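You operate a simulated robot arm through the tools that you are given. There is no shell and no other tool. Be economical: measure what you need, move in short steps, check, and stop when the job is done.

You are at the controls of a simulated robot arm. One attempt, no reset.

TASK
Put one of the brass spacers from the long bench top on the steel plate there.
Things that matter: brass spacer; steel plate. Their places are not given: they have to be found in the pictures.

It is judged by the outcome, as a careful person would: the job done as asked, and still so three seconds after it is handed in. It fails if anything else is knocked over, pushed out of place, dropped, spilled or broken.

THE ROBOT
A 7-joint arm with a two-finger parallel gripper, fixed in place. Base frame: the origin is at the foot of the arm, x ahead of it, y to its left, z up; the work surface is at about z = 0. Lengths are in m, angles in rad, forces in N, time in s.
With the tool pointing down near the work surface it reaches from about 0.24 to 0.62 m from the base axis. Its first joint turns from -1.152 to 1.152 rad. Payload 2.6 kg.
Tool frame: the origin (TCP) lies between the finger pads and is the grasp point; the fingertips stand 0.03 m ahead of it; z points along the fingers, y is the line along which they close. The gripper opens to 0.094 m. The fingers are 0.028 m wide and 0.01 m thick; the gripper's body (0.05 by 0.096 m) begins 0.055 m behind the TCP.
Orientation is told as [roll, pitch, yaw] about the base's x, y, z axes, in that order, counted from this pose: with the fingers straight down and closing along the base's y, the tool's x points along the base's -x, its y along +y and its z along -z.

THE INTERFACE
- The arm moves only by the tool apply_moves. Its argument "commands" is a list of rows, each a list of 6 numbers: the shift along the tool's x, y, z in m, then the turn, a rotation vector about the tool's x, y, z in rad. In form: [[x, y, z, ax, ay, az], ...]. A call has 1 to 12 rows; each row is the pose to reach, as a shift and turn from the pose commanded when the call began, along the tool's axes at that moment. "fingers" is the finger opening in m, from 0 to 0.094, set as the call begins (left out, the last holds). Each row takes 0.2 s and may step no farther than 0.05 m and 0.15 rad from the row before; otherwise, or with a gripper value out of range, the whole call is refused. A pose out of reach is approached as far as the arm can. The call stops where the force on the tool passes 40 N (or 10 N more than at its start, if that is more) or the arm is blocked; 0.2 s more then pass. The fingers move at their own pace (about 0.072 m/s each) and stop on an object; they squeeze with about 37 N. The grip force told is the motor's: it shows also when the fingers shut on nothing. Time passes only in rows, and 0.2 s behind the last, so rows that repeat a pose let the fingers close. It gives the time, the measured TCP pose, the force on the tool (base axes), the opening and the grip force at its end, in the units of the frame above (readings bear some noise).
- Cameras (640 x 400 px; columns grow to the right, rows downward): "scene" is fixed at [0.0272, 0.4496, 0.5324]; the picture's right is [-0.74, -0.67, 0.00], its down [-0.57, 0.63, -0.54] and it looks along [0.36, -0.40, -0.84] (base axes); focal length 232 px, centre (320, 200). "wrist" rides on the gripper at [-0.037, 0, -0.058] in the tool frame; the picture's right is [0.00, -1.00, 0.00], its down [0.97, 0.00, -0.24] and it looks along [0.24, 0.00, 0.97] (tool axes); focal length 218 px, centre (320, 200).
- grab_frame(camera): a new picture of that camera. The clock stands still meanwhile.
- pixel_to_xyz(camera, pixels): for up to 12 pixels [column, row] of the newest picture of that camera ("zoom" is the newest enlarged one), the place [x, y, z] in the base frame of the surface seen there, good to about 0.003 m. The clock stands still meanwhile.
- zoom(camera, box): a new picture of the part [left, top, right, bottom] of that camera's present view, enlarged. The clock stands still meanwhile.
- hand_in(): hands the job in; it is judged then, once.

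Go step by step. Measure first, check grasps and placings, and put right what went wrong. The budget is 60 turns and 26 pictures, counting those below and the enlarged ones. Unless the task says otherwise, let go and move clear before handing in, and close with one line.

The tools are called as name(argument=value, ...) on one line, values as JSON. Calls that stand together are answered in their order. apply_moves: Moves the arm, as the interface text tells. Its arguments: {"type":"object","properties":{"commands":{"type":"array","items":{"type":"array","items":{"type":"number"}}},"fingers":{"type":"number"}},"required":["commands"]} The other tools are called the same way: grab_frame (camera) takes a picture; pixel_to_xyz (camera, pixels) gives the place of the surface under pixels of a picture; zoom (camera, box) takes an enlarged picture of a part of a camera's view; hand_in () hands the job in.

At the start:

```text
time: 0.0
tcp_pos: [0.398, 0.1827, 0.2257]
orientation: [0.0, -0.001, 0.0]
force: [-0.1, 0.4, -0.7]
opening: 0.0942
grasp_force: 0.1
```

scene: 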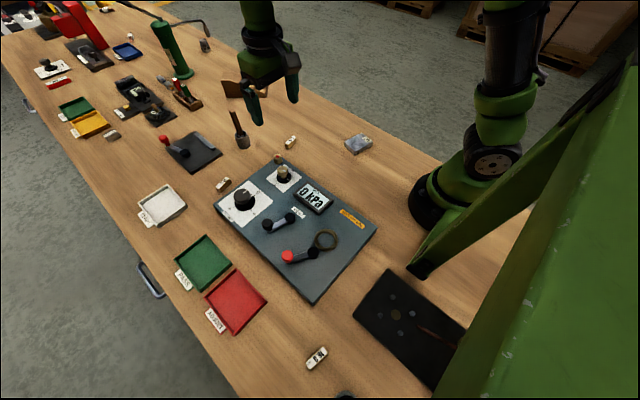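
wrist: 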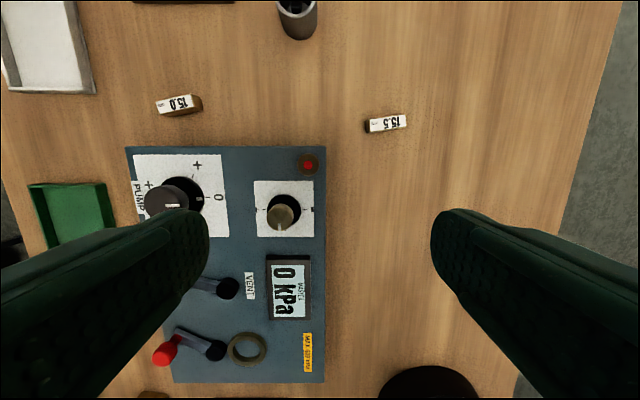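

The scene shows small labelled blocks near (223,184), (291,142), (317,357), (112,135) and a greyish plate near (358,144). I'll zoom in on these to identify them.

zoom(camera="scene", box=[200, 110, 400, 235])

zoom(camera="scene", box=[270, 260, 470, 400])

zoom(camera="scene", box=[20, 10, 240, 150])

```text
3.20 times, centred on (300, 172) of scene
```

zoom: 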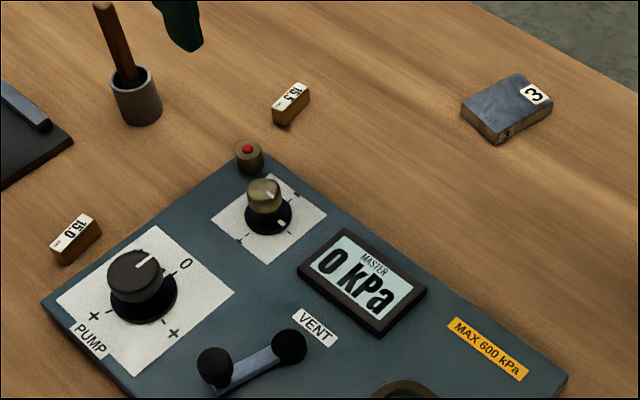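

```text
2.86 times, centred on (370, 330) of scene
```

zoom: 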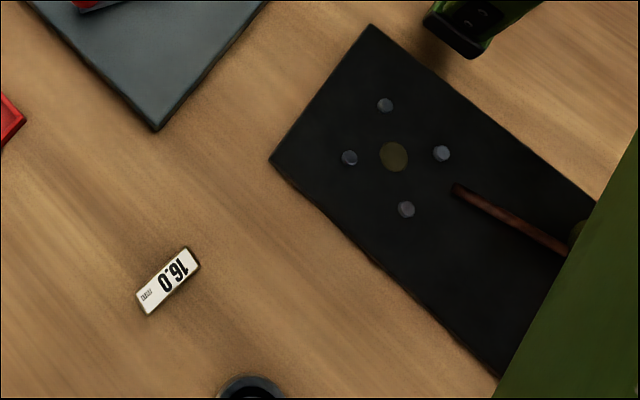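

```text
2.86 times, centred on (130, 80) of scene
```

zoom: 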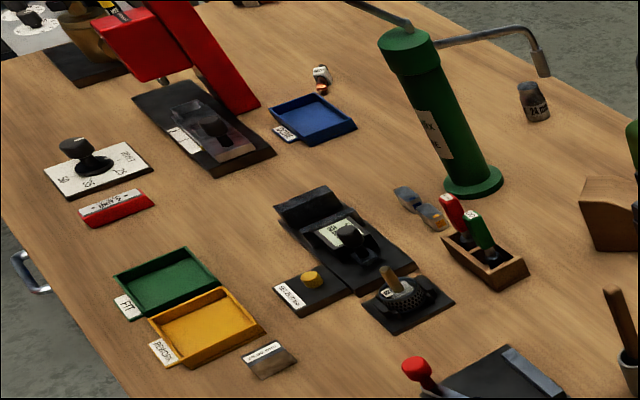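

Spacers 15.5 at (291,142), 15.0 at (223,184) and 16.0 at (317,357) look like brass; the grey metal block marked "3" at (358,144) looks like the steel plate. Measuring the nearer pair.

zoom(camera="scene", box=[270, 120, 390, 195])

```text
5.33 times, centred on (330, 158) of scene
```

zoom: 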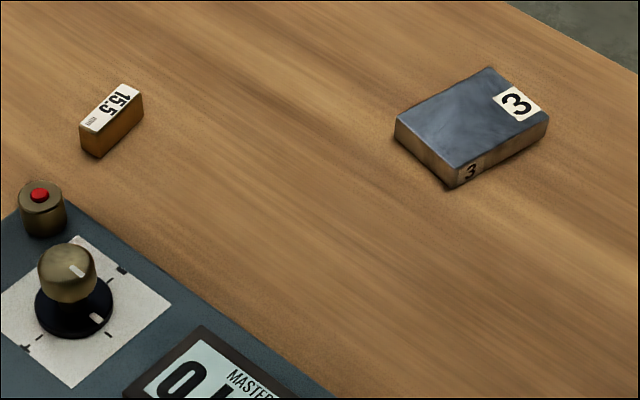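

pixel_to_xyz(camera="zoom", pixels=[[122, 87], [141, 95], [82, 122], [98, 132], [111, 109], [98, 155], [398, 121], [488, 70], [546, 118], [452, 167], [470, 120], [450, 187]])

```text
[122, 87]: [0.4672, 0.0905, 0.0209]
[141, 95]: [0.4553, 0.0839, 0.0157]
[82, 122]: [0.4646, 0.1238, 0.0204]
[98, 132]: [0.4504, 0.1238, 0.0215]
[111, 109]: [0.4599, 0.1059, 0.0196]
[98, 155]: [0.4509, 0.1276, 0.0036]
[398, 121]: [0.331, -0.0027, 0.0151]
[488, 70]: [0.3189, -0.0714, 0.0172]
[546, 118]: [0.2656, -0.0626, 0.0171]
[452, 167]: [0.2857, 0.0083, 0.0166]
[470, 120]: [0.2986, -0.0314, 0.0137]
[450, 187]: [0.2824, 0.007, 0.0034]
```

The spacer 15.5 is centred near (0.459, 0.106), top z 0.02, long side nearly along y (≈36 mm); plate top is z≈0.016, centred near (0.30, -0.032). Next I check the neighbouring panel's clearance.

pixel_to_xyz(camera="zoom", pixels=[[40, 195], [20, 200], [64, 213], [85, 228], [65, 262], [10, 205], [120, 250]])

apply_moves(commands=[[-0.015, -0.025, 0.0, 0, 0, 0], [-0.03, -0.05, 0.02, 0, 0, 0], [-0.045, -0.065, 0.05, 0, 0, 0], [-0.06, -0.0767, 0.08, 0, 0, 0], [-0.06, -0.0767, 0.08, 0, 0, 0]], fingers=0.06)

grab_frame(camera="wrist")

```text
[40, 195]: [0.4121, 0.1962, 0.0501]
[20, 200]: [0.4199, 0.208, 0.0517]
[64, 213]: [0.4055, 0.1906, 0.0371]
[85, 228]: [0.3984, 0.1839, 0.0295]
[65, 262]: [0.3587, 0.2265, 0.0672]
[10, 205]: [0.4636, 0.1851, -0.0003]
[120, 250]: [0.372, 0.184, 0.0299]
```

```text
time: 1.2
tcp_pos: [0.4574, 0.1058, 0.1436]
orientation: [0.001, 0.001, 0.0]
force: [0.9, 0.4, 0.3]
opening: 0.06
grasp_force: 0.1
```

```text
19 pictures are left
```

wrist: 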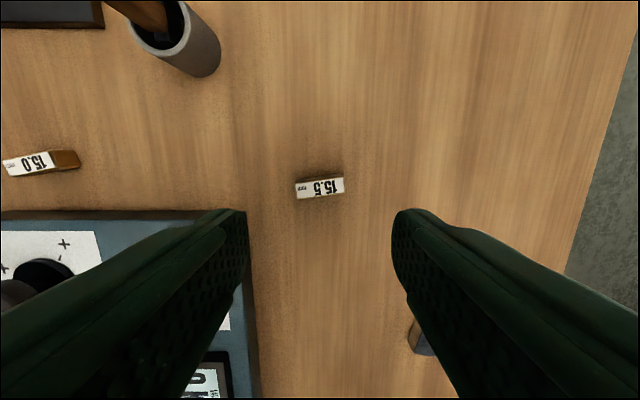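

The spacer is between the fingers at (320,187), slightly turned; the panel is clear of the left finger. Measuring its corners here for accuracy.

pixel_to_xyz(camera="wrist", pixels=[[297, 186], [298, 197], [343, 193], [342, 180], [320, 188], [296, 183], [341, 174]])

```text
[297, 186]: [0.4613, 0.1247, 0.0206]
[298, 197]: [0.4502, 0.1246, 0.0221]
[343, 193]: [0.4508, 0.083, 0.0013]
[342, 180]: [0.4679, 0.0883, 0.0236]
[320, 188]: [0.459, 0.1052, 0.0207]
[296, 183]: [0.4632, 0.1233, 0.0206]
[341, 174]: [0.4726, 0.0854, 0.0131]
```

The spacer's long axis is yawed about +0.13 rad. I'll turn to match and descend in part, then check.

apply_moves(commands=[[-0.001, 0, 0.03, 0, 0, -0.13], [-0.001, 0, 0.06, 0, 0, -0.13], [-0.001, 0, 0.085, 0, 0, -0.13], [-0.001, 0, 0.085, 0, 0, -0.13]])

grab_frame(camera="wrist")

```text
time: 2.2
tcp_pos: [0.459, 0.1054, 0.0592]
orientation: [-0.001, 0.0, 0.131]
force: [-0.7, -0.1, -0.1]
opening: 0.0602
grasp_force: 0.0
```

```text
18 pictures are left
```

wrist: 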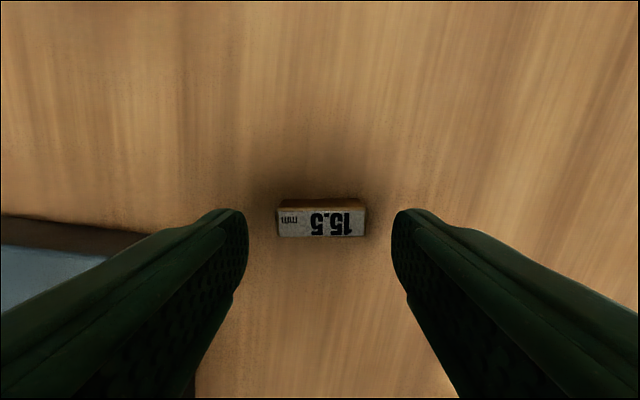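

Alignment is good: the spacer lies squarely between fingertips (276–366, row 222). Descend to tips about 5 mm over the bench and close.

apply_moves(commands=[[0, 0.0005, 0.015, 0, 0, 0], [0, 0.0005, 0.0245, 0, 0, 0], [0, 0.0005, 0.0245, 0, 0, 0]])

apply_moves(commands=[[0, 0, 0, 0, 0, 0], [0, 0, 0, 0, 0, 0], [0, 0, 0, 0, 0, 0], [0, 0, 0, 0, 0, 0]], fingers=0.02)

```text
time: 3.0
tcp_pos: [0.4575, 0.1063, 0.036]
orientation: [0.0, 0.0, 0.13]
force: [-0.7, 0.5, -0.2]
opening: 0.06
grasp_force: 0.1
```

```text
time: 4.0
tcp_pos: [0.4581, 0.1072, 0.0355]
orientation: [0.0, 0.001, 0.129]
force: [0.0, 0.4, -0.5]
opening: 0.0433
grasp_force: 37.5
```

The fingers stopped at 0.043 with 37 N, so the spacer is gripped. Lifting and looking.

apply_moves(commands=[[0, 0, -0.03, 0, 0, 0], [0, 0, -0.06, 0, 0, 0], [0, 0, -0.09, 0, 0, 0], [0, 0, -0.09, 0, 0, 0]])

grab_frame(camera="wrist")

```text
time: 5.0
tcp_pos: [0.4593, 0.1071, 0.126]
orientation: [0.002, 0.001, 0.129]
force: [0.9, -0.6, -1.8]
opening: 0.0432
grasp_force: 37.4
```

```text
17 pictures are left
```

wrist: 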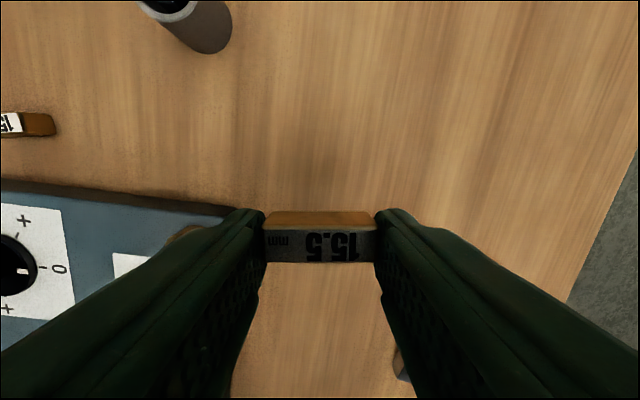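

The spacer hangs straight between the pads. Moving over the plate, turning to match its heading (about -0.17 rad).

apply_moves(commands=[[0.0295, -0.0195, 0, 0, 0, 0.05], [0.059, -0.039, 0, 0, 0, 0.1], [0.0885, -0.0585, 0, 0, 0, 0.15], [0.118, -0.078, 0, 0, 0, 0.2], [0.1475, -0.0976, 0, 0, 0, 0.25], [0.1767, -0.1171, 0, 0, 0, 0.3], [0.1767, -0.1171, 0, 0, 0, 0.3]])

grab_frame(camera="wrist")

grab_frame(camera="scene")

```text
time: 6.6
tcp_pos: [0.2979, -0.0326, 0.1262]
orientation: [0.001, 0.0, -0.17]
force: [-0.2, -0.3, -1.5]
opening: 0.0431
grasp_force: 37.1
```

```text
16 pictures are left
```

wrist: 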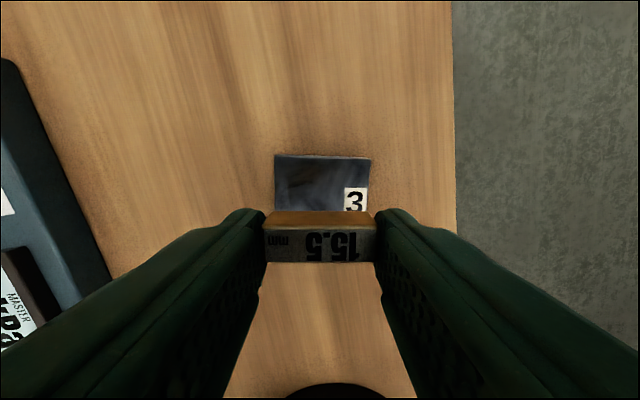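

```text
15 pictures are left
```

scene: 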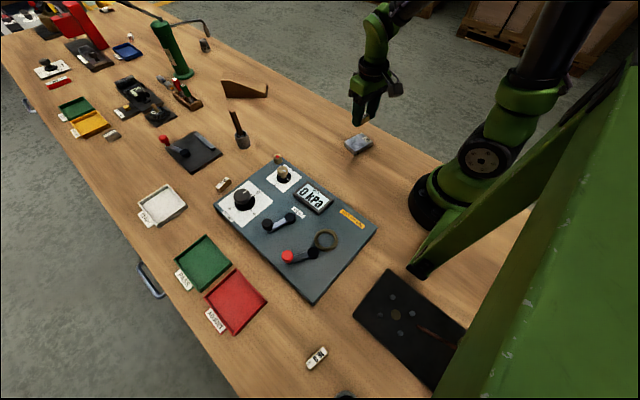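

The plate's far edge is at rows 154–160, columns 275–371, centred and nearly square with the spacer. Measuring it from here to confirm.

pixel_to_xyz(camera="wrist", pixels=[[277, 158], [369, 163], [278, 205], [369, 205], [320, 190]])

pixel_to_xyz(camera="scene", pixels=[[345, 143], [361, 134], [372, 142], [355, 151]])

```text
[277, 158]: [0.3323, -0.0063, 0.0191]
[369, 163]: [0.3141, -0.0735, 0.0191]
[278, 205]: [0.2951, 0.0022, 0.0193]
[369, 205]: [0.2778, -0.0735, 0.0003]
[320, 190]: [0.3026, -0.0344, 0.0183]
```

```text
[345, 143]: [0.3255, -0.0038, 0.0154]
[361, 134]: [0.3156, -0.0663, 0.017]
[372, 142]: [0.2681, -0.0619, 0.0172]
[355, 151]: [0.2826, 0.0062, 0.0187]
```

Plate centre is (0.300, -0.032), top z ≈ 0.018. I'll descend to just above contact (TCP ≈ 0.058; the spacer's bottom touches at ≈ 0.0535).

apply_moves(commands=[[-0.002, 0, 0.03, 0, 0, 0.04], [-0.002, 0, 0.055, 0, 0, 0.04], [-0.002, 0, 0.068, 0, 0, 0.04], [-0.002, 0, 0.068, 0, 0, 0.04]])

zoom(camera="scene", box=[310, 100, 406, 160])

```text
time: 7.6
tcp_pos: [0.3005, -0.0325, 0.0579]
orientation: [0.001, -0.001, -0.209]
force: [-0.3, 0.3, -0.5]
opening: 0.0433
grasp_force: 36.9
```

```text
6.67 times, centred on (358, 130) of scene
```

zoom: 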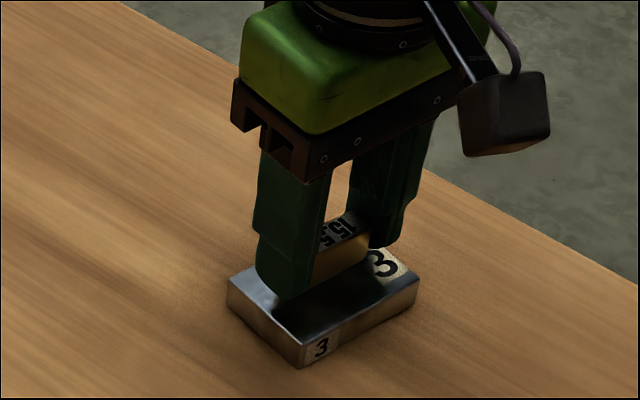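

The spacer is right above the middle of the plate, still a little clear. Lowering by small steps while watching the force.

apply_moves(commands=[[0, 0, 0.0015, 0, 0, 0], [0, 0, 0.003, 0, 0, 0], [0, 0, 0.003, 0, 0, 0]])

```text
time: 8.4
tcp_pos: [0.3014, -0.0335, 0.0547]
orientation: [0.0, 0.001, -0.21]
force: [0.0, -0.1, -0.4]
opening: 0.0432
grasp_force: 37.2
```

apply_moves(commands=[[0, 0, 0.001, 0, 0, 0], [0, 0, 0.001, 0, 0, 0]])

```text
time: 9.0
tcp_pos: [0.3007, -0.0328, 0.0557]
orientation: [-0.001, 0.002, -0.207]
force: [0.1, -0.1, -1.7]
opening: 0.0431
grasp_force: 37.0
```

No clear contact yet (force noise only, z≈0.054). Another 1 mm steps.

apply_moves(commands=[[0, 0, 0.001, 0, 0, 0], [0, 0, 0.001, 0, 0, 0]])

```text
time: 9.6
tcp_pos: [0.301, -0.0339, 0.0521]
orientation: [-0.001, 0.001, -0.21]
force: [-0.4, -0.7, -0.6]
opening: 0.043
grasp_force: 37.3
```

apply_moves(commands=[[0, 0, 0.001, 0, 0, 0], [0, 0, 0.001, 0, 0, 0]])

zoom(camera="scene", box=[334, 120, 382, 150])

```text
time: 10.2
tcp_pos: [0.3012, -0.0331, 0.0521]
orientation: [0.0, 0.0, -0.21]
force: [-3.8, -0.3, 8.4]
opening: 0.0431
grasp_force: 37.1
```

```text
13.33 times, centred on (358, 135) of scene
```

zoom: 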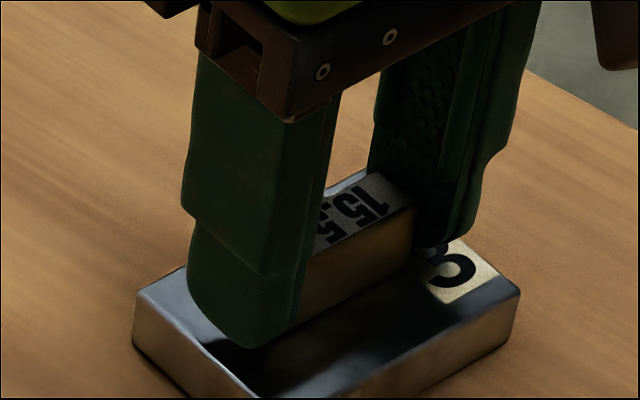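

Now the upward force is 8.4 N: the spacer touches the plate. Releasing gently, with a modest opening.

apply_moves(commands=[[0, 0, 0, 0, 0, 0], [0, 0, 0, 0, 0, 0], [0, 0, 0, 0, 0, 0]], fingers=0.065)

apply_moves(commands=[[0, 0, -0.02, 0, 0, 0], [0, 0, -0.05, 0, 0, 0], [0, 0, -0.09, 0, 0, 0], [0, 0, -0.12, 0, 0, 0], [0, 0, -0.12, 0, 0, 0]])

zoom(camera="scene", box=[310, 100, 406, 160])

grab_frame(camera="scene")

```text
time: 11.0
tcp_pos: [0.3002, -0.035, 0.0522]
orientation: [0.0, 0.0, -0.209]
force: [0.4, -0.4, -0.2]
opening: 0.065
grasp_force: 0.1
```

```text
time: 12.2
tcp_pos: [0.2993, -0.0331, 0.1713]
orientation: [0.0, -0.001, -0.209]
force: [0.4, 0.6, 0.2]
opening: 0.0649
grasp_force: 0.1
```

```text
6.67 times, centred on (358, 130) of scene
```

zoom: 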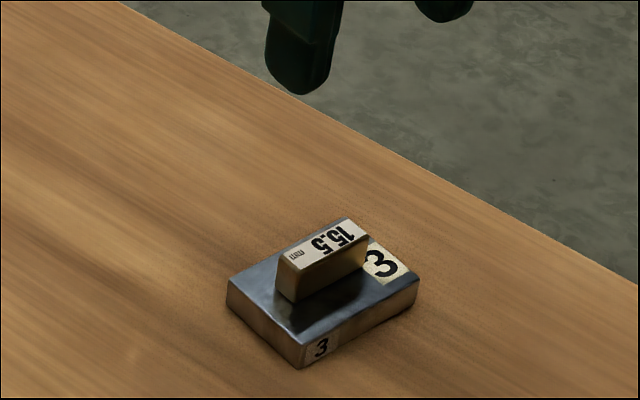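

```text
11 pictures are left
```

scene: 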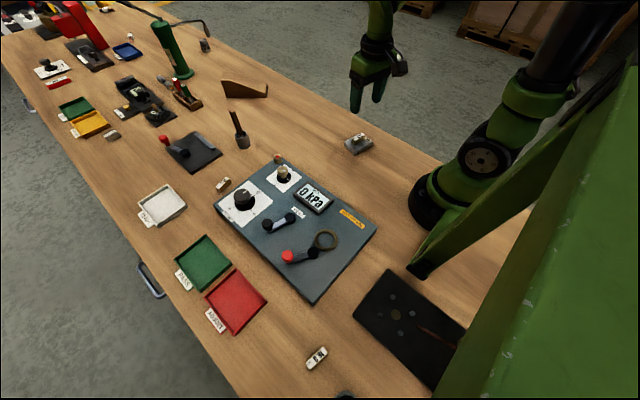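

The 15.5 spacer stands flat on the steel plate at (358,140), the plate hasn't moved, and the gripper is clear. Handing in.

hand_in()

```text
The job is handed in.
```

The 15.5 brass spacer is on the steel plate marked "3", released and steady. Nothing else on the bench was moved.
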